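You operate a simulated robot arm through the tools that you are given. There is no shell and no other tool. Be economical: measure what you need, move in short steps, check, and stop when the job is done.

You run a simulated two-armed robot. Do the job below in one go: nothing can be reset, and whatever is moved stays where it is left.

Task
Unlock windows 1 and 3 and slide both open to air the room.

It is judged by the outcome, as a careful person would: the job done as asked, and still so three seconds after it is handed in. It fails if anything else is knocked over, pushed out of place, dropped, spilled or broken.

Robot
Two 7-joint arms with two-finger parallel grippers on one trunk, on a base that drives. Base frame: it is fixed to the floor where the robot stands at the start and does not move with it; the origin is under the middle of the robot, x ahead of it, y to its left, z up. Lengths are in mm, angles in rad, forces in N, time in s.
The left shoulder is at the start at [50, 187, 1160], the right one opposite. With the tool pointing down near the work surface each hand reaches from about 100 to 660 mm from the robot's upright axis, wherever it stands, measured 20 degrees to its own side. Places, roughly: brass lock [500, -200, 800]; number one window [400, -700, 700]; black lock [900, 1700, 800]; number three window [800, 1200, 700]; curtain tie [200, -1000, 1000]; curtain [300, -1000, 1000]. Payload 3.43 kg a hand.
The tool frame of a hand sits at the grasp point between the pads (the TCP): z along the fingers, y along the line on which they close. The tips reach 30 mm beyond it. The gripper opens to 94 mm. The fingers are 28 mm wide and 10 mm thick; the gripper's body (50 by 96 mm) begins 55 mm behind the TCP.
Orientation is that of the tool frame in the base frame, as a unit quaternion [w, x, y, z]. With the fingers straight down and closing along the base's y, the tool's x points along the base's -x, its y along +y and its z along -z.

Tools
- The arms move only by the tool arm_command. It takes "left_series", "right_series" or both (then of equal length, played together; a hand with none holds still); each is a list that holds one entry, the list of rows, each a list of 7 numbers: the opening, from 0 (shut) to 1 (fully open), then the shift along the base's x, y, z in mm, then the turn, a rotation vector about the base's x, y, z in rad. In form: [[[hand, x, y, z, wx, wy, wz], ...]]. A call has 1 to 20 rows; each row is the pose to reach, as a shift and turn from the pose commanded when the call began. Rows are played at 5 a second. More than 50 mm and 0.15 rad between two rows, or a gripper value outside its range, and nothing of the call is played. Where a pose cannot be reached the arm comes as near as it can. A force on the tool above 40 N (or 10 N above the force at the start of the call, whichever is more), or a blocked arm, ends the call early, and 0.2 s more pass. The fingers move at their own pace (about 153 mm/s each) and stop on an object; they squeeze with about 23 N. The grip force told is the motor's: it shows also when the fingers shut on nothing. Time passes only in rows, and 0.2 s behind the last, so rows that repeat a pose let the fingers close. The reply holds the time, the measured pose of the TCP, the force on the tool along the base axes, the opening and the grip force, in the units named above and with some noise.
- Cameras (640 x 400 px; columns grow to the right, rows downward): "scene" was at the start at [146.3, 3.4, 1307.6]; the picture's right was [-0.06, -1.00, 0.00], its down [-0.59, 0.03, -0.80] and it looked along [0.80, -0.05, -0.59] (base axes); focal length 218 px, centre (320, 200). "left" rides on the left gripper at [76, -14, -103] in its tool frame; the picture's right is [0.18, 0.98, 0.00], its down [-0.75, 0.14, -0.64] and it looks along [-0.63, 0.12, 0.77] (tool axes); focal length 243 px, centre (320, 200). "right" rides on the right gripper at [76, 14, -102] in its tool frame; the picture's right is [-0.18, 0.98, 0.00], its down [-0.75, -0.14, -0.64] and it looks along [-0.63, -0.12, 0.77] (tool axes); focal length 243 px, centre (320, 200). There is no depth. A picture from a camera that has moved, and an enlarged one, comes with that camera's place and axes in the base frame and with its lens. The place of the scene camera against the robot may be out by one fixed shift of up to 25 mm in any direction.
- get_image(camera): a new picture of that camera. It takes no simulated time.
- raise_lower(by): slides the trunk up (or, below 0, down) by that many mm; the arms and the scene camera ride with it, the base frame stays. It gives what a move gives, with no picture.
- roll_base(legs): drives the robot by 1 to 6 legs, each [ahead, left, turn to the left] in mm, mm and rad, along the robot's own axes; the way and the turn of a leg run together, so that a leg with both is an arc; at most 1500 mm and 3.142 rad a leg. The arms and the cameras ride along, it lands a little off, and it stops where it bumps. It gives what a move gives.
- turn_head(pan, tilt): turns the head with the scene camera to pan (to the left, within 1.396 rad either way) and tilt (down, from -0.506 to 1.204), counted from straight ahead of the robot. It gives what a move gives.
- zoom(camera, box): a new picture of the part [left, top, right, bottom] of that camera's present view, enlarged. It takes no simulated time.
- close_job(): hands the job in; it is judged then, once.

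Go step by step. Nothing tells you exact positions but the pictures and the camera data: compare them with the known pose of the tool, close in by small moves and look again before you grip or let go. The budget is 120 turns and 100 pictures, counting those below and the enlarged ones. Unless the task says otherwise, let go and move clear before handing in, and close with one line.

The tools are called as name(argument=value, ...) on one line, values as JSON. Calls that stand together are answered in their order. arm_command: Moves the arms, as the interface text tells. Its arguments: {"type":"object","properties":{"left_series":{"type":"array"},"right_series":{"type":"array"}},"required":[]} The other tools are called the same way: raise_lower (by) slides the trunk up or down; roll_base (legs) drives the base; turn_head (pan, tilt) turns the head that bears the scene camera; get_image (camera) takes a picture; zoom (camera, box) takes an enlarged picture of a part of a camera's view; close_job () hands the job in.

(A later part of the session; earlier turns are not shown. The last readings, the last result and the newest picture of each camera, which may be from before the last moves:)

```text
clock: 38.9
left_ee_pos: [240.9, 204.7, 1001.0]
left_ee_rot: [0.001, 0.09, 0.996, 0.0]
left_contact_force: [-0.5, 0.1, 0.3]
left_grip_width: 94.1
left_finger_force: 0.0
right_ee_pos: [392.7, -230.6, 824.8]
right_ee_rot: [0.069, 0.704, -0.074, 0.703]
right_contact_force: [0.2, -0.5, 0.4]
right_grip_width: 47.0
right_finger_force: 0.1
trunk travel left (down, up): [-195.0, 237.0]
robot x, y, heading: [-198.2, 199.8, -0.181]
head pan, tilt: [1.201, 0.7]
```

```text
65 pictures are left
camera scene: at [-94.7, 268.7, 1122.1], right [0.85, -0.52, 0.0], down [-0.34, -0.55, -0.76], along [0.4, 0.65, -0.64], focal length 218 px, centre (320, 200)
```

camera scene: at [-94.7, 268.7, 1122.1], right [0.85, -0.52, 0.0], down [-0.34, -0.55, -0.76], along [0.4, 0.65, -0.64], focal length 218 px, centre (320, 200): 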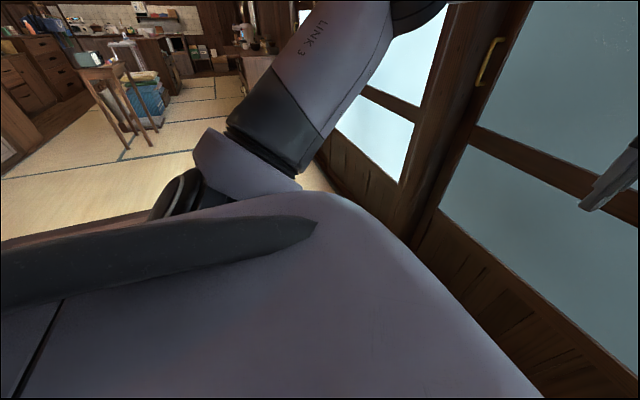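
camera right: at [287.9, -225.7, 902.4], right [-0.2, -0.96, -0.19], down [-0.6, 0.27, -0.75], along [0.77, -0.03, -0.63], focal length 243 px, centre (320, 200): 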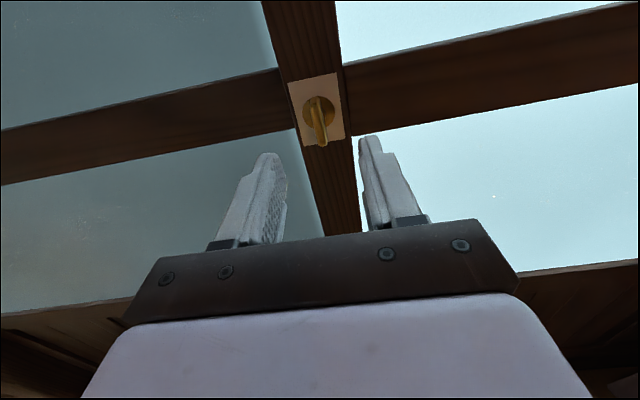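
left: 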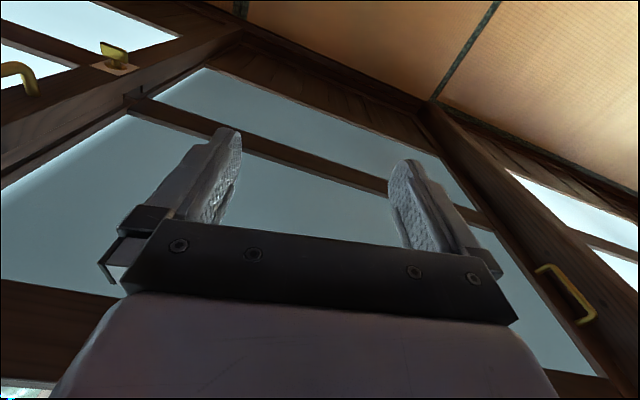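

I check the floor to my left for room and view the handle of window 1.

turn_head(pan=1.39, tilt=0.45)

get_image(camera="scene")

turn_head(pan=-0.4, tilt=0.2)

get_image(camera="scene")

```text
clock: 39.7
left_ee_pos: [240.5, 206.0, 1000.8]
left_ee_rot: [0.0, 0.09, 0.996, -0.001]
left_contact_force: [0.4, 0.3, 0.1]
left_grip_width: 94.1
left_finger_force: 0.1
right_ee_pos: [391.2, -229.7, 825.5]
right_ee_rot: [0.069, 0.704, -0.075, 0.703]
right_contact_force: [-0.2, 0.5, 0.2]
right_grip_width: 47.3
right_finger_force: 0.0
trunk travel left (down, up): [-195.0, 237.0]
robot x, y, heading: [-198.8, 198.8, -0.182]
head pan, tilt: [1.389, 0.45]
```

```text
64 pictures are left
camera scene: at [-106.6, 282.3, 1144.2], right [0.93, -0.36, 0.0], down [-0.15, -0.41, -0.9], along [0.32, 0.84, -0.44], focal length 218 px, centre (320, 200)
```

scene: 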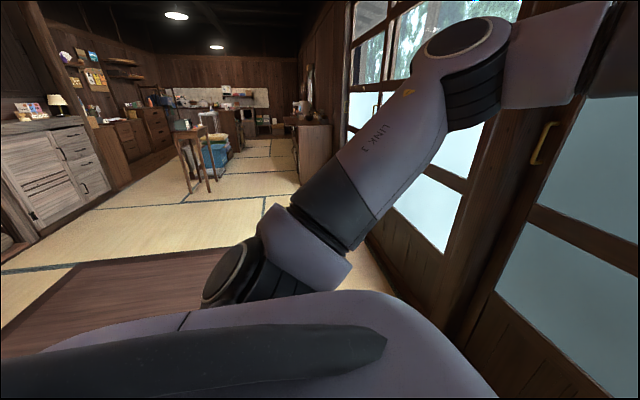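

```text
clock: 41.5
left_ee_pos: [239.8, 206.1, 1001.2]
left_ee_rot: [0.0, 0.09, 0.996, 0.001]
left_contact_force: [-0.2, 0.0, -0.1]
left_grip_width: 93.9
left_finger_force: 0.0
right_ee_pos: [392.0, -229.9, 824.6]
right_ee_rot: [0.069, 0.704, -0.075, 0.703]
right_contact_force: [-0.3, 0.0, 1.0]
right_grip_width: 47.1
right_finger_force: 0.1
trunk travel left (down, up): [-195.0, 237.0]
robot x, y, heading: [-202.1, 196.3, -0.179]
head pan, tilt: [-0.4, 0.201]
```

```text
63 pictures are left
camera scene: at [-61.3, 145.3, 1167.5], right [-0.55, -0.84, 0.0], down [-0.17, 0.11, -0.98], along [0.82, -0.54, -0.2], focal length 218 px, centre (320, 200)
```

scene: 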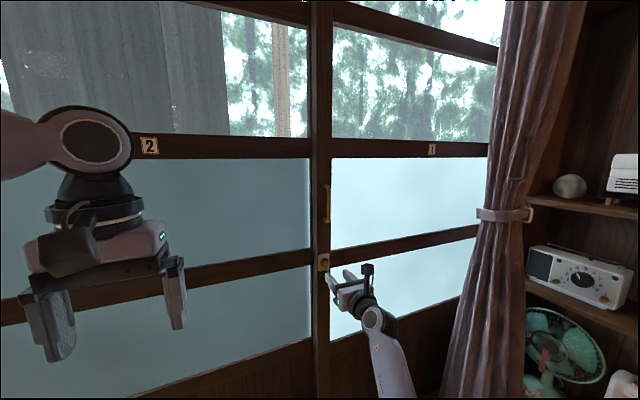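

Handle of window 1 spans z≈960–1084 near y≈-245. I raise the trunk 195 mm to bring the right hand level with it.

raise_lower(by=195)

get_image(camera="right")

```text
clock: 43.6
left_ee_pos: [240.0, 206.0, 1194.6]
left_ee_rot: [0.0, 0.09, 0.996, 0.0]
left_contact_force: [0.4, 0.0, 0.7]
left_grip_width: 94.0
left_finger_force: 0.1
right_ee_pos: [392.7, -229.4, 1019.9]
right_ee_rot: [0.069, 0.704, -0.075, 0.703]
right_contact_force: [1.0, 0.3, 0.7]
right_grip_width: 47.1
right_finger_force: 0.0
trunk travel left (down, up): [-390.0, 42.0]
robot x, y, heading: [-196.2, 196.8, -0.187]
head pan, tilt: [-0.4, 0.201]
```

```text
62 pictures are left
camera right: at [288.4, -225.7, 1096.8], right [-0.2, -0.96, -0.19], down [-0.6, 0.27, -0.75], along [0.77, -0.03, -0.63], focal length 243 px, centre (320, 200)
```

right: 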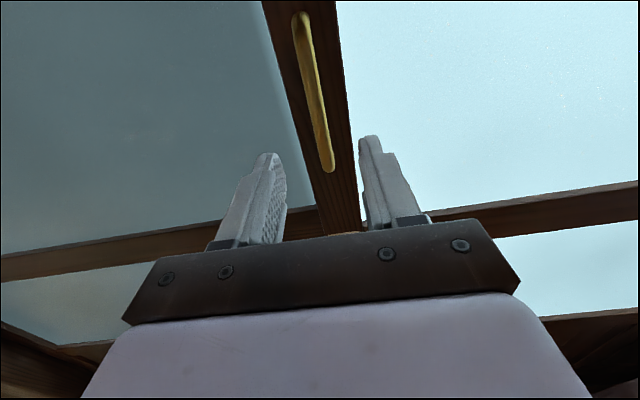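

The bar lies between the fingers' lines. I advance along the normal so the fingers straddle the handle.

arm_command(right_series=[[[0.5, 35, -7, 5, 0, 0, 0], [0.5, 60, -12, 10, 0, 0, 0], [0.5, 72, -15, 10, 0, 0, 0]]])

get_image(camera="right")

```text
clock: 44.4
left_ee_pos: [240.9, 205.7, 1196.1]
left_ee_rot: [0.0, 0.09, 0.996, 0.0]
left_contact_force: [-0.2, -0.3, 0.4]
left_grip_width: 94.0
left_finger_force: 0.0
right_ee_pos: [464.0, -243.4, 1028.1]
right_ee_rot: [0.069, 0.704, -0.075, 0.703]
right_contact_force: [0.0, -0.1, -0.1]
right_grip_width: 46.8
right_finger_force: 0.1
trunk travel left (down, up): [-390.0, 42.0]
robot x, y, heading: [-192.6, 199.0, -0.18]
head pan, tilt: [-0.4, 0.201]
```

```text
61 pictures are left
camera right: at [360.3, -239.6, 1105.1], right [-0.2, -0.96, -0.19], down [-0.6, 0.27, -0.75], along [0.77, -0.03, -0.63], focal length 243 px, centre (320, 200)
```

right: 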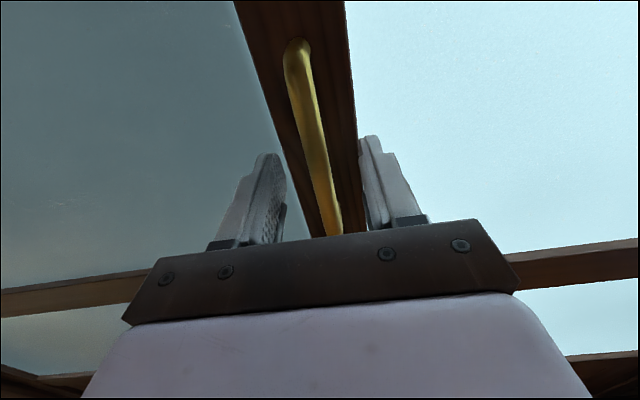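

The handle is straddled. I push left along the wall with the arm.

arm_command(right_series=[[[0.3, 4, 20, 0, 0, 0, 0], [0.3, 8, 40, 0, 0, 0, 0], [0.3, 12, 60, 0, 0, 0, 0], [0.3, 16.5, 80, 0, 0, 0, 0], [0.3, 21, 100, 0, 0, 0, 0]]])

get_image(camera="right")

get_image(camera="scene")

```text
clock: 45.6
left_ee_pos: [240.0, 208.6, 1195.5]
left_ee_rot: [0.001, 0.089, 0.996, 0.0]
left_contact_force: [0.4, 0.5, 0.5]
left_grip_width: 94.1
left_finger_force: 0.1
right_ee_pos: [477.8, -180.9, 1023.2]
right_ee_rot: [0.102, 0.707, -0.072, 0.696]
right_contact_force: [-4.6, 5.3, -1.7]
right_grip_width: 31.4
right_finger_force: 2.4
trunk travel left (down, up): [-390.0, 42.0]
robot x, y, heading: [-195.5, 197.2, -0.177]
head pan, tilt: [-0.4, 0.201]
```

```text
60 pictures are left
camera right: at [376.3, -169.1, 1102.2], right [-0.24, -0.96, -0.14], down [-0.6, 0.26, -0.75], along [0.76, -0.1, -0.64], focal length 243 px, centre (320, 200)
```

right: 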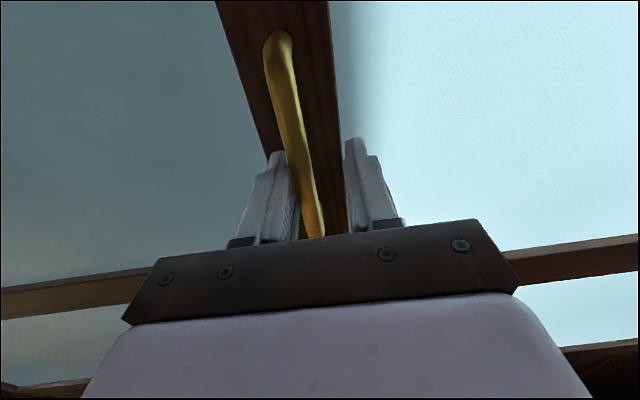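

```text
59 pictures are left
camera scene: at [-61.4, 147.2, 1362.6], right [-0.55, -0.84, 0.0], down [-0.17, 0.11, -0.98], along [0.82, -0.54, -0.2], focal length 218 px, centre (320, 200)
```

scene: 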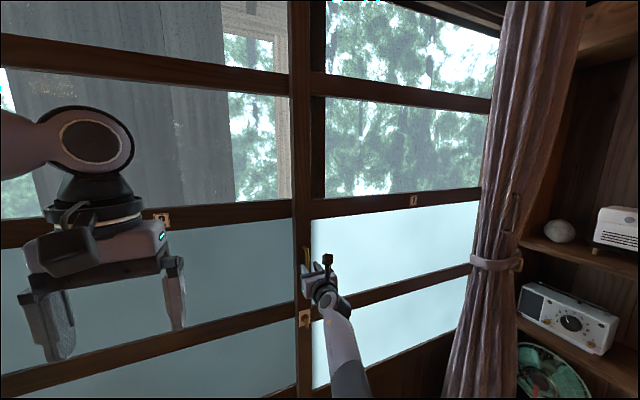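

Window 1 slides. I keep pushing left.

arm_command(right_series=[[[0.3, 6, 25, 0, 0, 0, 0], [0.3, 11, 50, 0, 0, 0, 0], [0.3, 16, 75, 0, 0, 0, 0], [0.3, 21, 100, 0, 0, 0, 0], [0.3, 26, 125, 0, 0, 0, 0], [0.3, 31, 150, 0, 0, 0, 0], [0.3, 36, 175, 0, 0, 0, 0], [0.3, 41, 200, 0, 0, 0, 0]]])

get_image(camera="right")

get_image(camera="scene")

```text
clock: 46.3
left_ee_pos: [234.2, 209.0, 1198.1]
left_ee_rot: [0.003, 0.091, 0.996, -0.003]
left_contact_force: [-0.1, 0.5, -0.6]
left_grip_width: 93.9
left_finger_force: 0.0
right_ee_pos: [492.2, -163.5, 1017.5]
right_ee_rot: [0.119, 0.698, -0.082, 0.702]
right_contact_force: [-45.3, 17.1, 3.7]
right_grip_width: 32.3
right_finger_force: 4.6
right hand out of reach, approached as far as the arm can: row 1, 2, 3
trunk travel left (down, up): [-390.0, 42.0]
robot x, y, heading: [-196.9, 199.3, -0.187]
head pan, tilt: [-0.4, 0.201]
stopped in row 3 (right hand): the force on the tool passed its limit (the readings are from after the stop); the commanded pose is now the measured one
```

```text
58 pictures are left
camera right: at [389.3, -146.9, 1091.8], right [-0.28, -0.95, -0.13], down [-0.58, 0.27, -0.77], along [0.77, -0.14, -0.63], focal length 243 px, centre (320, 200)
```

right: 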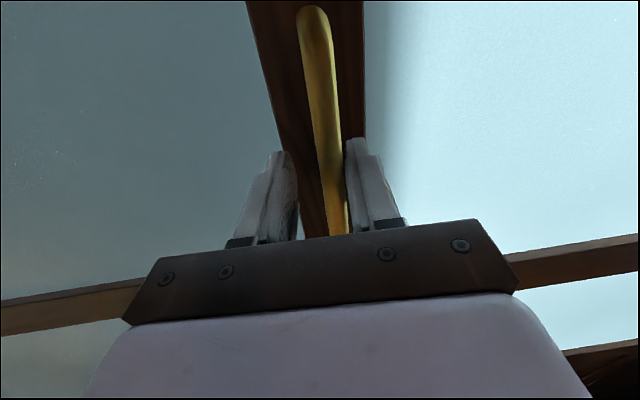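

```text
57 pictures are left
camera scene: at [-68.3, 149.5, 1363.5], right [-0.55, -0.83, 0.0], down [-0.16, 0.11, -0.98], along [0.82, -0.54, -0.19], focal length 218 px, centre (320, 200)
```

scene: 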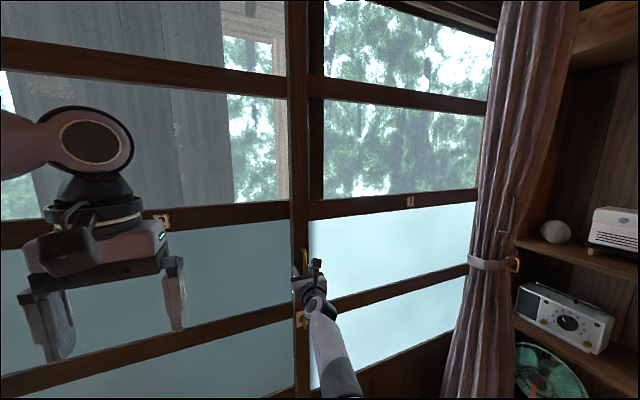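

The arm reached its limit and leaned on the stile. I back off slightly and use the base to carry the handle along the wall.

arm_command(right_series=[[[0.3, -14, 1, 0, 0, 0, 0], [0.3, -14, 1, 0, 0, 0, 0]]])

roll_base(legs=[[4, 200, 0]])

get_image(camera="right")

turn_head(pan=1.2, tilt=0.4)

get_image(camera="scene")

```text
clock: 46.9
left_ee_pos: [240.7, 204.0, 1194.5]
left_ee_rot: [0.001, 0.091, 0.996, 0.001]
left_contact_force: [-0.7, -0.6, 0.1]
left_grip_width: 93.8
left_finger_force: 0.1
right_ee_pos: [480.9, -193.6, 1028.9]
right_ee_rot: [0.14, 0.687, -0.087, 0.707]
right_contact_force: [-0.9, -2.4, 2.0]
right_grip_width: 30.2
right_finger_force: 1.8
trunk travel left (down, up): [-390.0, 42.0]
robot x, y, heading: [-198.5, 199.1, -0.186]
head pan, tilt: [-0.4, 0.201]
```

```text
clock: 48.5
left_ee_pos: [280.9, 399.7, 1194.3]
left_ee_rot: [0.0, 0.091, 0.996, -0.001]
left_contact_force: [0.7, -0.6, -0.3]
left_grip_width: 94.1
left_finger_force: 0.0
right_ee_pos: [521.7, 6.2, 1023.2]
right_ee_rot: [0.139, 0.692, -0.081, 0.704]
right_contact_force: [1.5, 4.5, 1.5]
right_grip_width: 30.9
right_finger_force: 2.6
trunk travel left (down, up): [-390.0, 42.0]
robot x, y, heading: [-159.4, 392.0, -0.188]
head pan, tilt: [-0.4, 0.201]
```

```text
56 pictures are left
camera right: at [419.7, 28.7, 1097.4], right [-0.3, -0.95, -0.11], down [-0.56, 0.27, -0.78], along [0.77, -0.18, -0.62], focal length 243 px, centre (320, 200)
```

right: 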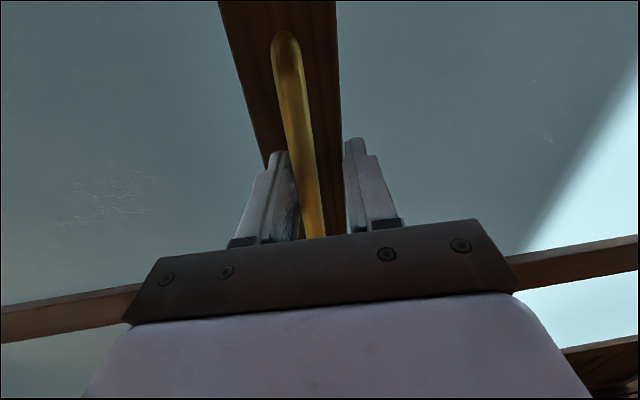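

```text
clock: 50.2
left_ee_pos: [281.0, 400.3, 1194.5]
left_ee_rot: [0.0, 0.091, 0.996, -0.001]
left_contact_force: [-0.5, 0.1, 0.1]
left_grip_width: 93.9
left_finger_force: 0.0
right_ee_pos: [523.0, 4.7, 1022.2]
right_ee_rot: [0.142, 0.692, -0.081, 0.703]
right_contact_force: [3.1, 6.5, -0.1]
right_grip_width: 32.0
right_finger_force: 3.6
trunk travel left (down, up): [-390.0, 42.0]
robot x, y, heading: [-159.5, 396.0, -0.185]
head pan, tilt: [1.201, 0.4]
```

```text
55 pictures are left
camera scene: at [-50.0, 471.0, 1343.9], right [0.85, -0.53, 0.0], down [-0.2, -0.33, -0.92], along [0.48, 0.78, -0.39], focal length 218 px, centre (320, 200)
```

scene: 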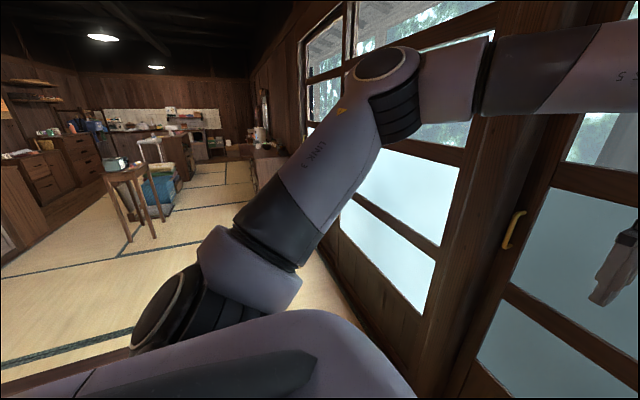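

The base carries the window well; handle now at y≈5. I continue left 300 mm.

roll_base(legs=[[4, 300, 0]])

get_image(camera="right")

get_image(camera="scene")

```text
clock: 51.6
left_ee_pos: [313.3, 530.4, 1196.9]
left_ee_rot: [0.0, 0.098, 0.995, 0.0]
left_contact_force: [0.7, 0.6, 0.4]
left_grip_width: 94.0
left_finger_force: 0.1
right_ee_pos: [540.4, 111.5, 1023.9]
right_ee_rot: [0.159, 0.689, -0.095, 0.7]
right_contact_force: [-27.0, -3.2, 0.4]
right_grip_width: 32.3
right_finger_force: 3.2
trunk travel left (down, up): [-390.0, 42.0]
robot x, y, heading: [-120.5, 525.1, -0.202]
head pan, tilt: [1.201, 0.4]
stopped in leg 1: the force on the tool passed its limit (the readings are from after the stop); the commanded pose is now the measured one
```

```text
54 pictures are left
camera right: at [440.6, 140.3, 1097.2], right [-0.35, -0.93, -0.1], down [-0.55, 0.29, -0.78], along [0.76, -0.22, -0.61], focal length 243 px, centre (320, 200)
```

right: 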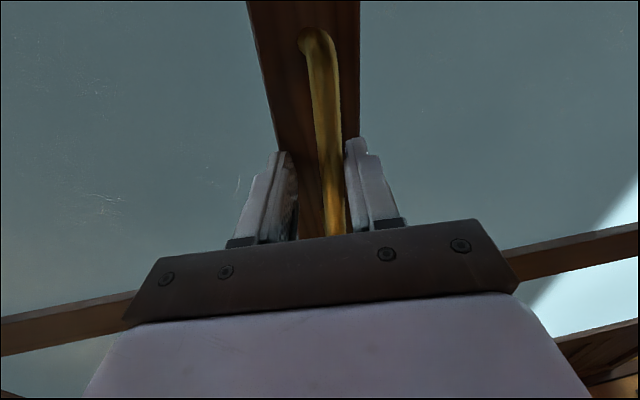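

```text
53 pictures are left
camera scene: at [-17.5, 606.0, 1344.1], right [0.84, -0.54, 0.0], down [-0.21, -0.33, -0.92], along [0.5, 0.77, -0.39], focal length 218 px, centre (320, 200)
```

scene: 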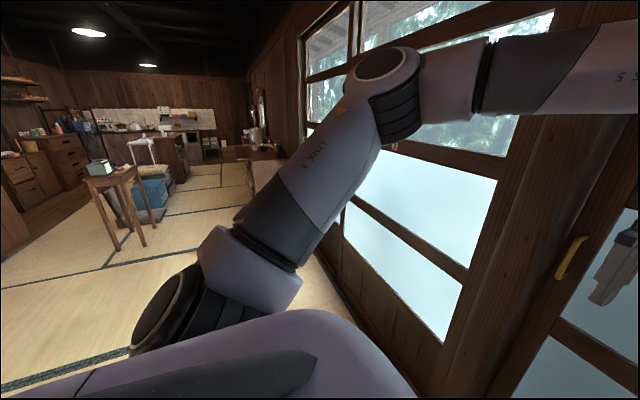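

The tips leaned on the stile, so the wall is at a slightly smaller angle. I back off 14 mm and continue with a small backward component.

arm_command(right_series=[[[0.3, -15, 2, 0, 0, 0, 0], [0.3, -15, 2, 0, 0, 0, 0]]])

roll_base(legs=[[-9, 300, 0]])

get_image(camera="right")

```text
clock: 52.2
left_ee_pos: [316.6, 529.5, 1195.1]
left_ee_rot: [0.0, 0.097, 0.995, -0.001]
left_contact_force: [0.6, 0.4, -0.1]
left_grip_width: 94.2
left_finger_force: 0.0
right_ee_pos: [531.0, 103.2, 1035.2]
right_ee_rot: [0.168, 0.684, -0.091, 0.704]
right_contact_force: [-0.3, 3.3, 0.9]
right_grip_width: 30.3
right_finger_force: 2.0
trunk travel left (down, up): [-390.0, 42.0]
robot x, y, heading: [-126.5, 531.2, -0.201]
head pan, tilt: [1.201, 0.4]
```

```text
clock: 53.0
left_ee_pos: [316.8, 531.5, 1195.3]
left_ee_rot: [0.0, 0.096, 0.995, -0.001]
left_contact_force: [0.6, -0.3, 0.0]
left_grip_width: 94.0
left_finger_force: 0.1
right_ee_pos: [533.4, 102.9, 1035.4]
right_ee_rot: [0.17, 0.684, -0.091, 0.704]
right_contact_force: [-2.3, 2.9, -0.7]
right_grip_width: 29.8
right_finger_force: 1.7
trunk travel left (down, up): [-390.0, 42.0]
robot x, y, heading: [-120.6, 533.6, -0.197]
head pan, tilt: [1.201, 0.4]
stopped in leg 1: the robot was blocked; the commanded pose is now the measured one
```

```text
52 pictures are left
camera right: at [431.4, 133.8, 1107.6], right [-0.35, -0.93, -0.08], down [-0.54, 0.27, -0.79], along [0.76, -0.24, -0.6], focal length 243 px, centre (320, 200)
```

right: 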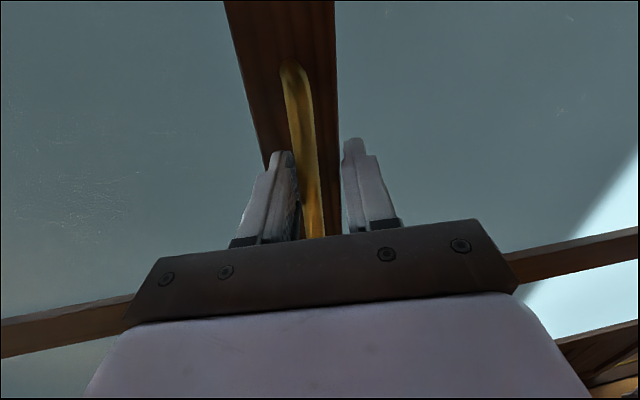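

The base is blocked by something on the left. I look down there.

turn_head(pan=1.39, tilt=0.95)

get_image(camera="scene")

turn_head(pan=0.6, tilt=0.9)

get_image(camera="scene")

get_image(camera="left")

```text
clock: 54.0
left_ee_pos: [317.5, 531.8, 1193.9]
left_ee_rot: [-0.001, 0.096, 0.995, 0.0]
left_contact_force: [-0.5, -0.2, -0.2]
left_grip_width: 93.9
left_finger_force: 0.2
right_ee_pos: [532.4, 103.8, 1034.5]
right_ee_rot: [0.169, 0.683, -0.09, 0.704]
right_contact_force: [1.0, 3.5, -0.6]
right_grip_width: 30.3
right_finger_force: 1.8
trunk travel left (down, up): [-390.0, 42.0]
robot x, y, heading: [-124.2, 529.7, -0.193]
head pan, tilt: [1.389, 0.949]
```

```text
51 pictures are left
camera scene: at [-36.2, 595.4, 1297.4], right [0.93, -0.37, 0.0], down [-0.3, -0.76, -0.58], along [0.21, 0.54, -0.81], focal length 218 px, centre (320, 200)
```

scene: 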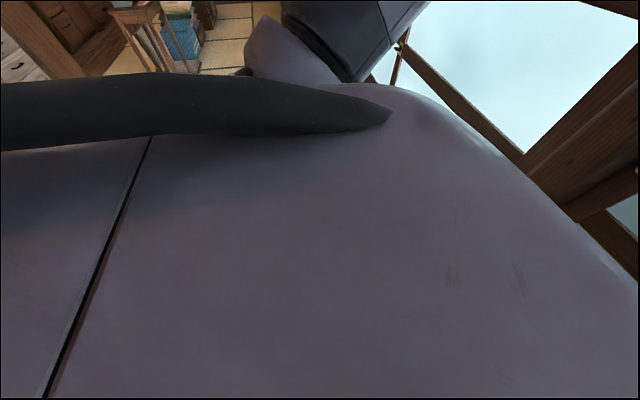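

```text
clock: 55.1
left_ee_pos: [317.8, 531.5, 1195.1]
left_ee_rot: [0.0, 0.096, 0.995, -0.001]
left_contact_force: [-0.4, -0.7, 0.7]
left_grip_width: 93.9
left_finger_force: 0.3
right_ee_pos: [533.1, 103.0, 1034.3]
right_ee_rot: [0.169, 0.683, -0.091, 0.704]
right_contact_force: [0.9, 3.4, -1.2]
right_grip_width: 30.0
right_finger_force: 1.7
trunk travel left (down, up): [-390.0, 42.0]
robot x, y, heading: [-124.5, 533.7, -0.192]
head pan, tilt: [0.6, 0.901]
```

```text
50 pictures are left
camera scene: at [6.4, 557.6, 1300.9], right [0.4, -0.92, 0.0], down [-0.72, -0.31, -0.62], along [0.57, 0.25, -0.78], focal length 218 px, centre (320, 200)
```

scene: 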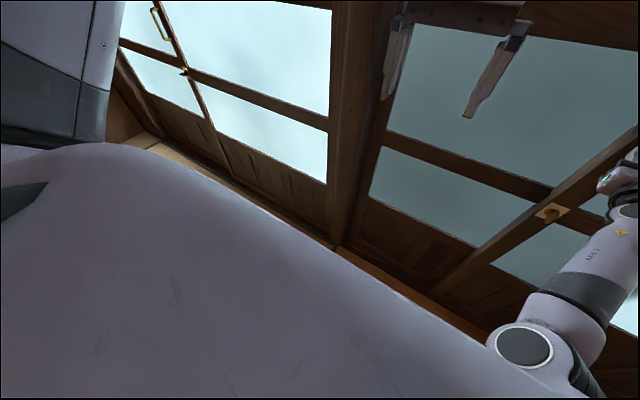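

```text
49 pictures are left
camera left: at [240.4, 533.2, 1298.3], right [0.01, 1.0, 0.0], down [0.77, -0.01, 0.64], along [0.64, -0.01, -0.77], focal length 243 px, centre (320, 200)
```

left: 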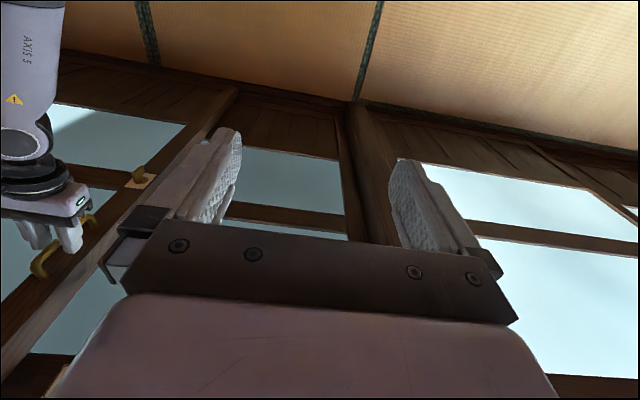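

Nothing obvious is seen from here. I take another look at the floor left-behind with zoom.

turn_head(pan=1.39, tilt=0.45)

get_image(camera="scene")

```text
clock: 56.2
left_ee_pos: [317.6, 531.9, 1193.6]
left_ee_rot: [0.0, 0.097, 0.995, 0.0]
left_contact_force: [-0.2, 0.2, -1.0]
left_grip_width: 93.8
left_finger_force: 0.0
right_ee_pos: [532.7, 102.6, 1035.3]
right_ee_rot: [0.169, 0.683, -0.09, 0.705]
right_contact_force: [0.5, 2.5, -0.7]
right_grip_width: 30.3
right_finger_force: 1.7
trunk travel left (down, up): [-390.0, 42.0]
robot x, y, heading: [-119.2, 530.6, -0.193]
head pan, tilt: [1.389, 0.45]
```

```text
48 pictures are left
camera scene: at [-29.1, 613.2, 1339.2], right [0.93, -0.37, 0.0], down [-0.16, -0.41, -0.9], along [0.33, 0.84, -0.44], focal length 218 px, centre (320, 200)
```

scene: 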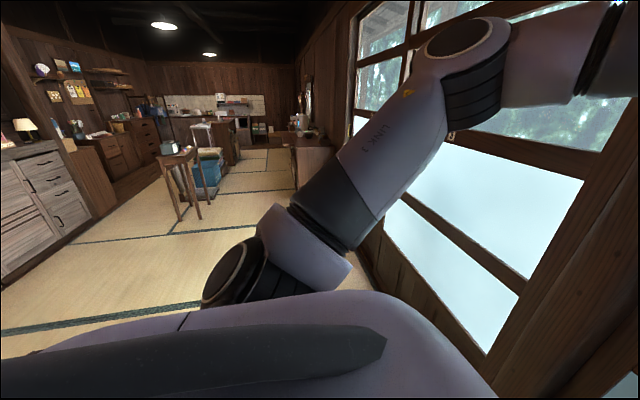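

The tatami seam visible now shows the brown surface is a raised low table just left of me, and it blocks the base. I turn the left hand's camera to see it.

arm_command(left_series=[[[1, 0, 0, 0, 0, 0, 0.15], [1, 0, 0, 0, 0, 0, 0.3], [1, 0, 0, 0, 0, 0, 0.45], [1, 0, 0, 0, 0, 0, 0.6], [1, 0, 0, 0, 0, 0, 0.75], [1, 0, 0, 0, 0, 0, 0.9], [1, 0, 0, 0, 0, 0, 1.05], [1, 0, 0, 0, 0, 0, 1.2], [1, 0, 0, 0, 0, 0, 1.35], [1, 0, 0, 0, 0, 0, 1.5], [1, 0, 0, 0, 0, 0, 1.65], [1, 0, 0, 0, 0, 0, 1.8]]])

get_image(camera="left")

```text
clock: 58.8
left_ee_pos: [316.9, 531.5, 1194.3]
left_ee_rot: [0.0, 0.721, -0.693, 0.0]
left_contact_force: [-0.8, 0.0, -0.5]
left_grip_width: 93.8
left_finger_force: 0.0
right_ee_pos: [533.3, 103.4, 1034.4]
right_ee_rot: [0.169, 0.683, -0.09, 0.705]
right_contact_force: [-0.5, 2.9, -0.4]
right_grip_width: 29.6
right_finger_force: 2.2
trunk travel left (down, up): [-390.0, 42.0]
robot x, y, heading: [-118.8, 532.9, -0.196]
head pan, tilt: [1.389, 0.45]
```

```text
47 pictures are left
camera left: at [335.2, 456.8, 1298.3], right [-0.97, -0.22, 0.0], down [-0.17, 0.75, 0.64], along [-0.14, 0.63, -0.77], focal length 243 px, centre (320, 200)
```

left: 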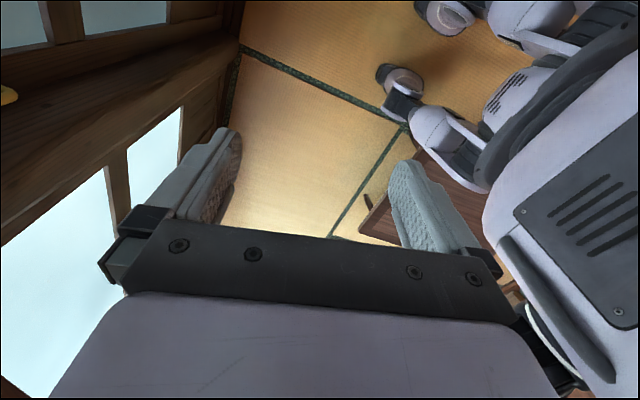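

zoom(camera="left", box=[330, 0, 640, 260])

```text
1.54 times, centred on (485, 130) of left
camera zoom: at [335.2, 456.8, 1298.3], right [-0.97, -0.22, 0.0], down [-0.17, 0.75, 0.64], along [-0.14, 0.63, -0.77], focal length 373 px, centre (66, 308)
```

zoom: 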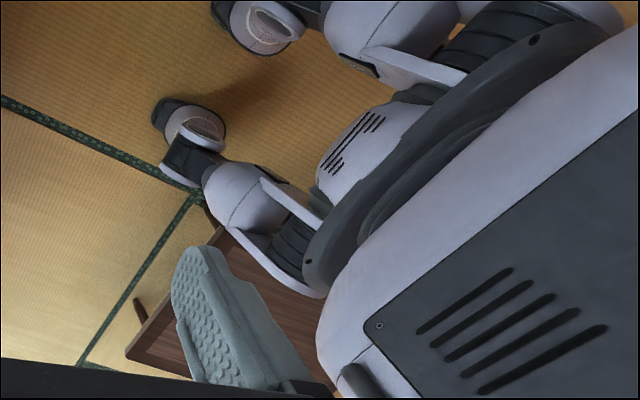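

The table's window-side edge leaves a corridor along the windows; I need to be ~200 mm closer to the wall to pass. First I retract the right hand and point it down, since that orientation suits the shorter distance.

arm_command(right_series=[[[0.5, -35, 7, 0, 0, 0, 0], [0.5, -70, 14, 0, 0, 0, 0], [0.5, -110, 21, 10, 0, 0, 0], [0.5, -150, 28, 20, 0, 0, 0], [0.5, -170, 28, 30, 0.05, 0.13, 0], [0.5, -170, 28, 40, 0.1, 0.26, 0], [0.5, -170, 28, 50, 0.15, 0.39, 0], [0.5, -170, 28, 50, 0.2, 0.52, 0], [0.5, -170, 28, 50, 0.25, 0.65, 0], [0.5, -170, 28, 50, 0.3, 0.78, 0], [0.5, -170, 28, 50, 0.35, 0.91, 0], [0.5, -170, 28, 50, 0.4, 1.04, 0], [0.5, -170, 28, 50, 0.45, 1.17, 0], [0.5, -170, 28, 50, 0.5, 1.3, 0], [0.5, -170, 28, 50, 0.55, 1.43, 0], [0.5, -170, 28, 50, 0.58, 1.51, 0]]])

turn_head(pan=-0.2, tilt=0.5)

get_image(camera="scene")

```text
clock: 59.2
left_ee_pos: [316.3, 531.1, 1195.6]
left_ee_rot: [-0.002, 0.721, -0.692, 0.001]
left_contact_force: [-1.9, 0.1, 1.2]
left_grip_width: 94.0
left_finger_force: 0.0
right_ee_pos: [504.9, 79.4, 1060.6]
right_ee_rot: [0.19, 0.672, -0.086, 0.711]
right_contact_force: [-0.8, 0.1, -0.1]
right_grip_width: 46.9
right_finger_force: 0.0
trunk travel left (down, up): [-390.0, 42.0]
robot x, y, heading: [-123.4, 527.3, -0.189]
head pan, tilt: [1.389, 0.45]
stopped in row 1 (right hand): the force on the tool passed its limit (the readings are from after the stop); the commanded pose is now the measured one
```

```text
clock: 60.9
left_ee_pos: [318.0, 532.8, 1194.2]
left_ee_rot: [0.0, 0.721, -0.693, 0.0]
left_contact_force: [-0.1, 0.4, -0.4]
left_grip_width: 94.0
left_finger_force: 0.0
right_ee_pos: [508.4, 81.1, 1060.5]
right_ee_rot: [0.188, 0.673, -0.085, 0.711]
right_contact_force: [-0.5, 0.2, -0.3]
right_grip_width: 46.9
right_finger_force: 0.1
trunk travel left (down, up): [-390.0, 42.0]
robot x, y, heading: [-121.7, 530.2, -0.192]
head pan, tilt: [-0.201, 0.499]
```

```text
45 pictures are left
camera scene: at [21.4, 492.9, 1334.8], right [-0.38, -0.92, 0.0], down [-0.44, 0.18, -0.88], along [0.81, -0.34, -0.48], focal length 218 px, centre (320, 200)
```

scene: 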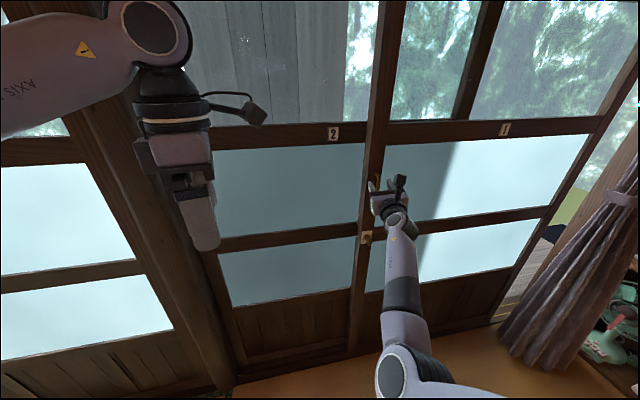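

The hand shifted as strain released, and window 1 is visibly partly open. I retry the retraction in small steps.

arm_command(right_series=[[[0.8, 0, 0, 0, 0, 0, 0], [0.8, -15, 3, 0, 0, 0, 0], [0.8, -30, 6, 0, 0, 0, 0], [0.8, -50, 10, 0, 0, 0, 0], [0.8, -75, 15, 0, 0, 0, 0], [0.8, -110, 21, 0, 0, 0, 0], [0.8, -145, 28, 0, 0, 0, 0]]])

get_image(camera="right")

```text
clock: 62.3
left_ee_pos: [317.2, 532.5, 1194.3]
left_ee_rot: [-0.001, 0.721, -0.693, 0.0]
left_contact_force: [-0.7, 0.0, 0.2]
left_grip_width: 94.0
left_finger_force: 0.0
right_ee_pos: [390.3, 46.3, 1096.0]
right_ee_rot: [0.263, 0.648, -0.062, 0.712]
right_contact_force: [-1.2, 0.2, 0.3]
right_grip_width: 75.0
right_finger_force: 0.0
trunk travel left (down, up): [-390.0, 42.0]
robot x, y, heading: [-120.9, 526.4, -0.188]
head pan, tilt: [-0.201, 0.499]
stopped in row 7 (right hand): the arm was blocked; the commanded pose is now the measured one
```

```text
44 pictures are left
camera right: at [290.4, 98.4, 1157.6], right [-0.44, -0.89, 0.07], down [-0.49, 0.17, -0.85], along [0.75, -0.41, -0.52], focal length 243 px, centre (320, 200)
```

right: 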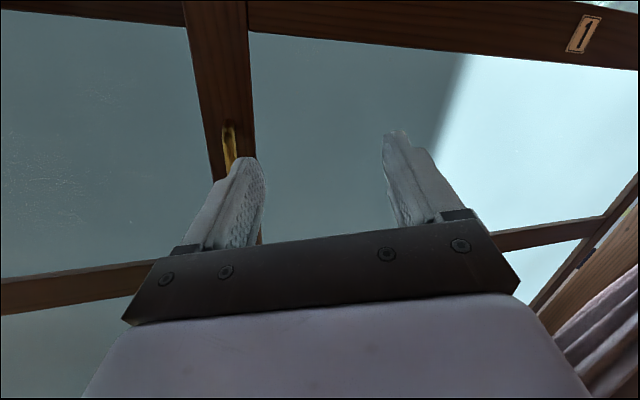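

Clear of the handle. Now I pitch the hand downward.

arm_command(right_series=[[[0.8, 0, 0, 0, 0.06, 0.13, 0], [0.8, 0, 0, 0, 0.12, 0.26, 0], [0.8, 0, 0, 0, 0.18, 0.39, 0], [0.8, 0, 0, 0, 0.24, 0.52, 0], [0.8, 0, 0, 0, 0.3, 0.65, 0], [0.8, 0, 0, 0, 0.36, 0.78, 0], [0.8, 0, 0, 0, 0.42, 0.91, 0], [0.8, 0, 0, 0, 0.48, 1.04, 0], [0.8, 0, 0, 0, 0.54, 1.17, 0], [0.8, 0, 0, 0, 0.6, 1.3, 0], [0.8, 0, 0, 0, 0.66, 1.43, 0], [0.8, 0, 0, 0, 0.72, 1.55, 0]]])

get_image(camera="scene")

```text
clock: 64.9
left_ee_pos: [318.5, 533.2, 1194.4]
left_ee_rot: [0.0, 0.722, -0.692, 0.001]
left_contact_force: [0.1, 0.8, -1.2]
left_grip_width: 94.2
left_finger_force: 0.0
right_ee_pos: [390.5, 48.3, 1096.9]
right_ee_rot: [0.01, 0.996, -0.087, 0.004]
right_contact_force: [0.3, -0.6, -0.5]
right_grip_width: 75.3
right_finger_force: 0.1
right hand out of reach, approached as far as the arm can: row 1, 2, 3, 4, 5
trunk travel left (down, up): [-390.0, 42.0]
robot x, y, heading: [-121.0, 529.8, -0.193]
head pan, tilt: [-0.201, 0.499]
```

```text
43 pictures are left
camera scene: at [21.6, 493.3, 1334.8], right [-0.38, -0.92, 0.0], down [-0.44, 0.18, -0.88], along [0.81, -0.34, -0.48], focal length 218 px, centre (320, 200)
```

scene: 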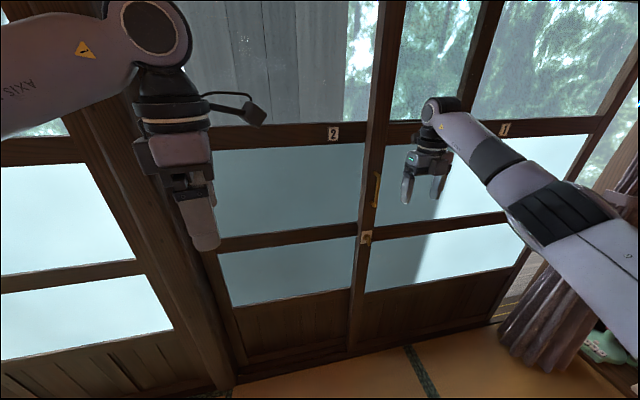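

Hand points down. I spin it so its camera faces away from the wall.

arm_command(right_series=[[[0.8, 0, 0, 0, 0, 0, 0.15], [0.8, 0, 0, 0, 0, 0, 0.3], [0.8, 0, 0, 0, 0, 0, 0.45], [0.8, 0, 0, 0, 0, 0, 0.6], [0.8, 0, 0, 0, 0, 0, 0.75], [0.8, 0, 0, 0, 0, 0, 0.9], [0.8, 0, 0, 0, 0, 0, 1.05], [0.8, 0, 0, 0, 0, 0, 1.2], [0.8, 0, 0, 0, 0, 0, 1.35], [0.8, 0, 0, 0, 0, 0, 1.5], [0.8, 0, 0, 0, 0, 0, 1.65], [0.8, 0, 0, 0, 0, 0, 1.8], [0.8, 0, 0, 0, 0, 0, 1.95], [0.8, 0, 0, 0, 0, 0, 2.1], [0.8, 0, 0, 0, 0, 0, 2.25], [0.8, 0, 0, 0, 0, 0, 2.4], [0.8, 0, 0, 0, 0, 0, 2.55], [0.8, 0, 0, 0, 0, 0, 2.7], [0.8, 0, 0, 0, 0, 0, 2.85], [0.8, 0, 0, 0, 0, 0, 3.0]]])

get_image(camera="right")

```text
clock: 69.1
left_ee_pos: [317.7, 531.4, 1194.3]
left_ee_rot: [0.0, 0.722, -0.692, -0.001]
left_contact_force: [-0.4, 0.3, 0.7]
left_grip_width: 94.0
left_finger_force: 0.2
right_ee_pos: [391.1, 45.9, 1096.8]
right_ee_rot: [-0.003, 0.156, 0.988, 0.009]
right_contact_force: [-0.2, -0.5, 0.0]
right_grip_width: 74.9
right_finger_force: 0.0
trunk travel left (down, up): [-390.0, 42.0]
robot x, y, heading: [-121.8, 529.8, -0.197]
head pan, tilt: [-0.201, 0.499]
```

```text
42 pictures are left
camera right: at [322.3, 79.3, 1200.2], right [0.48, 0.88, 0.02], down [0.68, -0.38, 0.63], along [0.56, -0.29, -0.78], focal length 243 px, centre (320, 200)
```

right: 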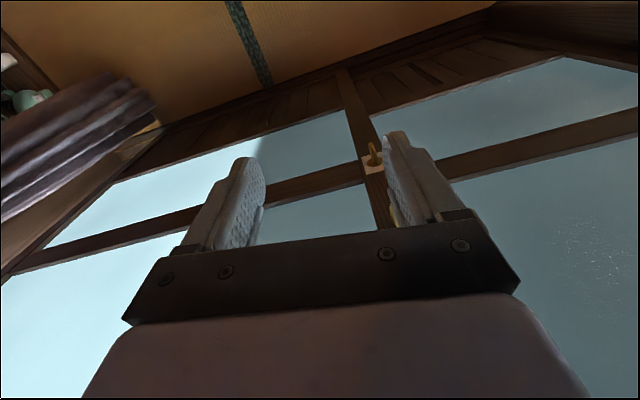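

The lock/handle now sits near y≈70 (opened ~320 mm). I pull both hands back and drive 220 mm toward the wall, then look at the table clearance.

arm_command(right_series=[[[0.8, -40, 8, 0, 0, 0, 0], [0.8, -80, 16, 0, 0, 0, 0], [0.8, -120, 24, 0, 0, 0, 0], [0.8, -160, 32, 0, 0, 0, 0], [0.8, -190, 38, 0, 0, 0, 0]]], left_series=[[[1, -24, 5, 0, 0, 0, 0], [1, -48, 10, 0, 0, 0, 0], [1, -72, 15, 0, 0, 0, 0], [1, -96, 20, 0, 0, 0, 0], [1, -120, 24, 0, 0, 0, 0]]])

roll_base(legs=[[220, 0, 0]])

get_image(camera="left")

get_image(camera="scene")

```text
clock: 70.3
left_ee_pos: [198.4, 556.6, 1193.9]
left_ee_rot: [0.0, 0.722, -0.692, 0.0]
left_contact_force: [0.0, 0.7, -0.7]
left_grip_width: 94.0
left_finger_force: 0.1
right_ee_pos: [198.9, 86.5, 1094.5]
right_ee_rot: [-0.004, 0.159, 0.987, 0.009]
right_contact_force: [0.1, -0.3, 0.1]
right_grip_width: 75.2
right_finger_force: 0.1
trunk travel left (down, up): [-390.0, 42.0]
robot x, y, heading: [-119.4, 530.9, -0.189]
head pan, tilt: [-0.201, 0.499]
```

```text
clock: 72.0
left_ee_pos: [415.3, 513.6, 1192.8]
left_ee_rot: [0.0, 0.721, -0.693, 0.0]
left_contact_force: [-0.3, 0.0, 0.4]
left_grip_width: 93.6
left_finger_force: 0.0
right_ee_pos: [415.0, 43.2, 1095.1]
right_ee_rot: [-0.004, 0.159, 0.987, 0.009]
right_contact_force: [0.7, 1.3, -0.5]
right_grip_width: 75.3
right_finger_force: 0.0
trunk travel left (down, up): [-390.0, 42.0]
robot x, y, heading: [95.6, 489.0, -0.195]
head pan, tilt: [-0.201, 0.499]
```

```text
41 pictures are left
camera left: at [433.2, 438.8, 1297.1], right [-0.98, -0.22, 0.0], down [-0.17, 0.75, 0.64], along [-0.14, 0.63, -0.77], focal length 243 px, centre (320, 200)
```

left: 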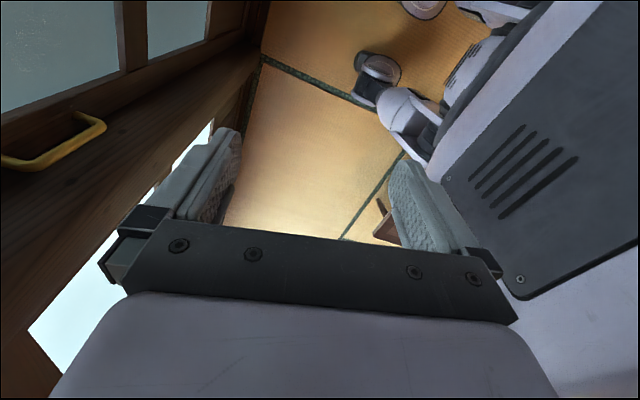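

```text
40 pictures are left
camera scene: at [238.2, 450.0, 1334.7], right [-0.39, -0.92, 0.0], down [-0.44, 0.18, -0.88], along [0.81, -0.34, -0.48], focal length 218 px, centre (320, 200)
```

scene: 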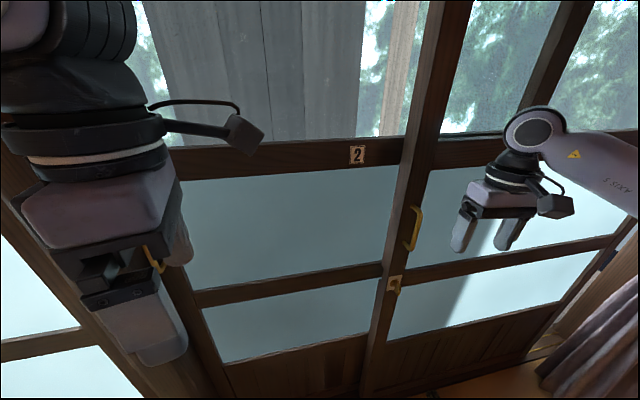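

Clearance to the table now looks good. I bring the down-pointing right hand to straddle the handle bar near [540, 74].

arm_command(right_series=[[[0.5, -5, 28, -25, 0, 0, 0], [0.5, -5, 56, -50, 0, 0, 0], [0.5, 30, 49, -50, 0, 0, 0], [0.5, 65, 42, -50, 0, 0, 0], [0.5, 85, 38, -50, 0, 0, 0]]])

get_image(camera="right")

zoom(camera="scene", box=[340, 120, 600, 300])

```text
clock: 73.2
left_ee_pos: [414.6, 513.9, 1194.3]
left_ee_rot: [0.0, 0.72, -0.694, -0.001]
left_contact_force: [0.2, 0.5, -0.4]
left_grip_width: 94.2
left_finger_force: 0.1
right_ee_pos: [499.0, 80.4, 1045.0]
right_ee_rot: [-0.004, 0.16, 0.987, 0.009]
right_contact_force: [0.7, 0.2, -0.9]
right_grip_width: 46.8
right_finger_force: 0.0
trunk travel left (down, up): [-390.0, 42.0]
robot x, y, heading: [94.5, 487.9, -0.195]
head pan, tilt: [-0.201, 0.499]
```

```text
39 pictures are left
camera right: at [432.1, 114.2, 1149.9], right [0.48, 0.88, 0.02], down [0.67, -0.38, 0.63], along [0.56, -0.29, -0.78], focal length 243 px, centre (320, 200)
```

right: 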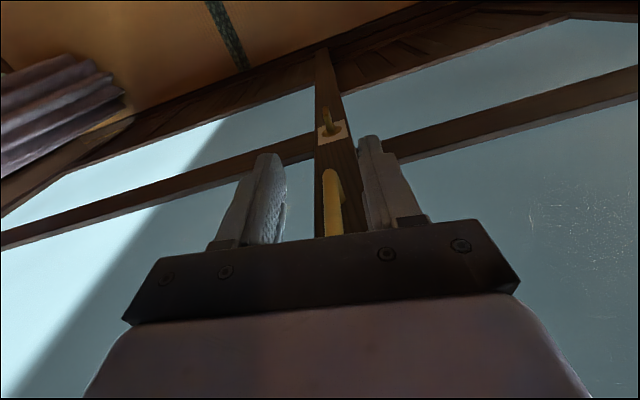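

```text
2.22 times, centred on (470, 210) of scene
camera zoom: at [237.8, 450.2, 1334.8], right [-0.39, -0.92, 0.0], down [-0.44, 0.18, -0.88], along [0.81, -0.34, -0.48], focal length 485 px, centre (-13, 178)
```

zoom: 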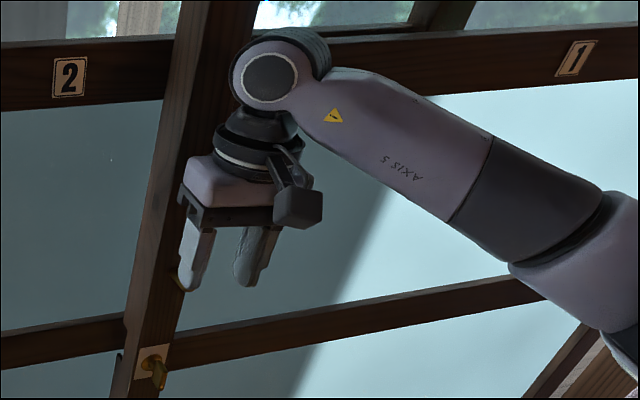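

The bar is between the fingers in line. I advance the last bit, then push left with the arm.

arm_command(right_series=[[[0.5, 15, -3, 0, 0, 0, 0], [0.5, 30, -6, 0, 0, 0, 0]]])

arm_command(right_series=[[[0.4, 5, 25, 0, 0, 0, 0], [0.4, 10, 50, 0, 0, 0, 0], [0.4, 15, 75, 0, 0, 0, 0], [0.4, 20, 100, 0, 0, 0, 0], [0.4, 25, 125, 0, 0, 0, 0], [0.4, 30, 150, 0, 0, 0, 0]]])

get_image(camera="right")

get_image(camera="scene")

```text
clock: 73.8
left_ee_pos: [413.9, 512.8, 1193.7]
left_ee_rot: [0.0, 0.72, -0.694, 0.0]
left_contact_force: [0.4, -0.4, -0.5]
left_grip_width: 93.9
left_finger_force: 0.1
right_ee_pos: [520.1, 76.6, 1045.9]
right_ee_rot: [-0.01, 0.154, 0.988, 0.009]
right_contact_force: [-13.3, 2.6, 1.6]
right_grip_width: 47.0
right_finger_force: 0.1
trunk travel left (down, up): [-390.0, 42.0]
robot x, y, heading: [95.3, 489.5, -0.196]
head pan, tilt: [-0.201, 0.499]
stopped in row 2 (right hand): the force on the tool passed its limit (the readings are from after the stop); the commanded pose is now the measured one
```

```text
clock: 75.2
left_ee_pos: [414.1, 516.4, 1194.3]
left_ee_rot: [-0.001, 0.721, -0.693, 0.001]
left_contact_force: [-0.2, -0.1, 1.7]
left_grip_width: 94.2
left_finger_force: 0.1
right_ee_pos: [548.9, 233.5, 1046.4]
right_ee_rot: [-0.01, 0.148, 0.989, 0.009]
right_contact_force: [-25.5, 12.8, -10.8]
right_grip_width: 38.8
right_finger_force: 1.1
trunk travel left (down, up): [-390.0, 42.0]
robot x, y, heading: [93.9, 486.0, -0.195]
head pan, tilt: [-0.201, 0.499]
```

```text
37 pictures are left
camera right: at [481.7, 265.3, 1151.3], right [0.47, 0.89, 0.01], down [0.69, -0.37, 0.62], along [0.56, -0.28, -0.78], focal length 243 px, centre (320, 200)
```

right: 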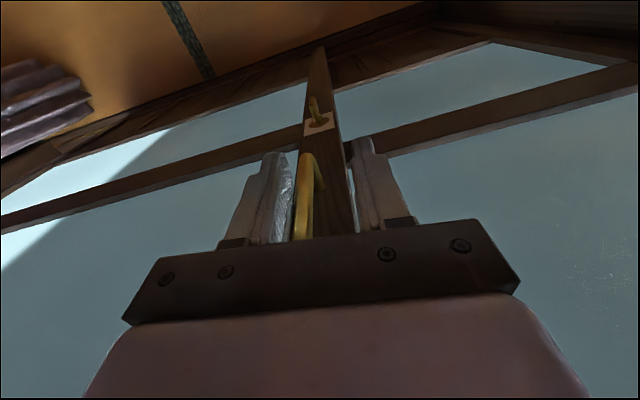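

```text
36 pictures are left
camera scene: at [235.1, 453.2, 1335.1], right [-0.38, -0.92, 0.0], down [-0.44, 0.18, -0.88], along [0.81, -0.34, -0.48], focal length 218 px, centre (320, 200)
```

scene: 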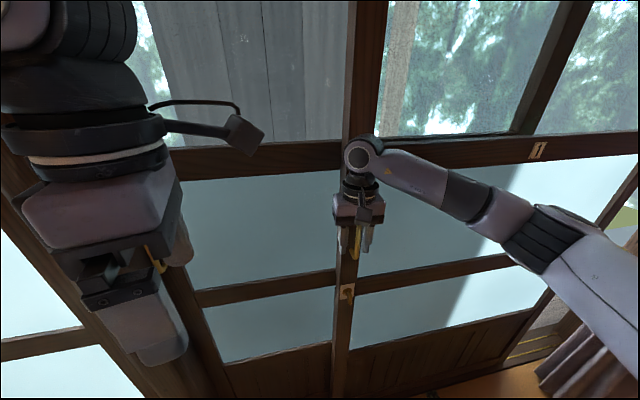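

The window follows. I continue pushing with a slight relief away from the wall.

arm_command(right_series=[[[0.4, -4, 0, 0, 0, 0, 0], [0.4, 1, 25, 0, 0, 0, 0], [0.4, 6, 50, 0, 0, 0, 0], [0.4, 11, 75, 0, 0, 0, 0], [0.4, 16, 100, 0, 0, 0, 0], [0.4, 20, 125, 0, 0, 0, 0], [0.4, 25, 150, 0, 0, 0, 0], [0.4, 30, 175, 0, 0, 0, 0], [0.4, 35, 200, 0, 0, 0, 0]]])

get_image(camera="right")

get_image(camera="scene")

```text
clock: 77.2
left_ee_pos: [415.7, 513.6, 1193.2]
left_ee_rot: [0.0, 0.72, -0.694, -0.001]
left_contact_force: [0.0, 1.1, -0.1]
left_grip_width: 94.0
left_finger_force: 0.0
right_ee_pos: [586.5, 428.6, 1044.6]
right_ee_rot: [-0.009, 0.154, 0.988, 0.009]
right_contact_force: [-2.0, 0.1, 0.4]
right_grip_width: 37.4
right_finger_force: 0.0
trunk travel left (down, up): [-390.0, 42.0]
robot x, y, heading: [94.8, 485.1, -0.198]
head pan, tilt: [-0.201, 0.499]
```

```text
35 pictures are left
camera right: at [518.6, 461.9, 1149.9], right [0.47, 0.88, 0.01], down [0.68, -0.38, 0.62], along [0.55, -0.29, -0.78], focal length 243 px, centre (320, 200)
```

right: 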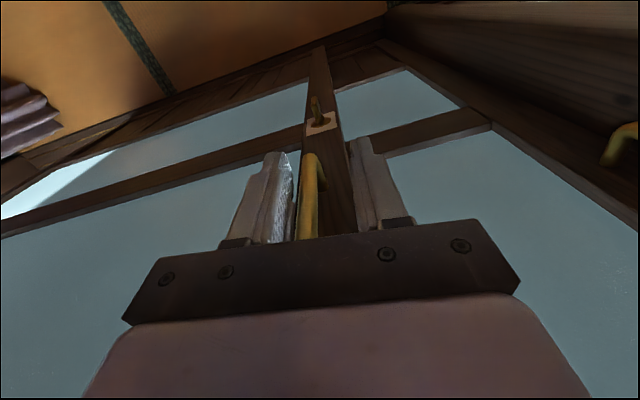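

```text
34 pictures are left
camera scene: at [237.7, 451.0, 1334.8], right [-0.39, -0.92, 0.0], down [-0.44, 0.18, -0.88], along [0.81, -0.34, -0.48], focal length 218 px, centre (320, 200)
```

scene: 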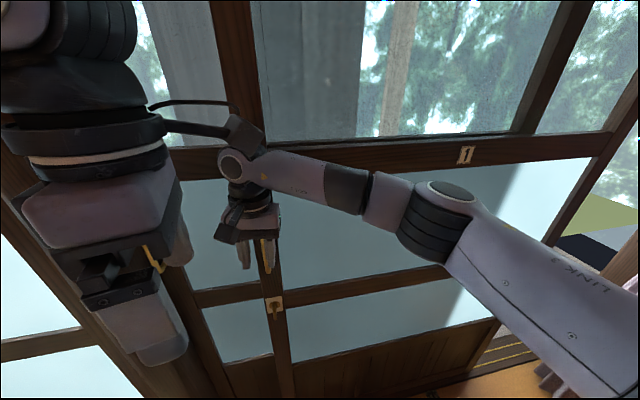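

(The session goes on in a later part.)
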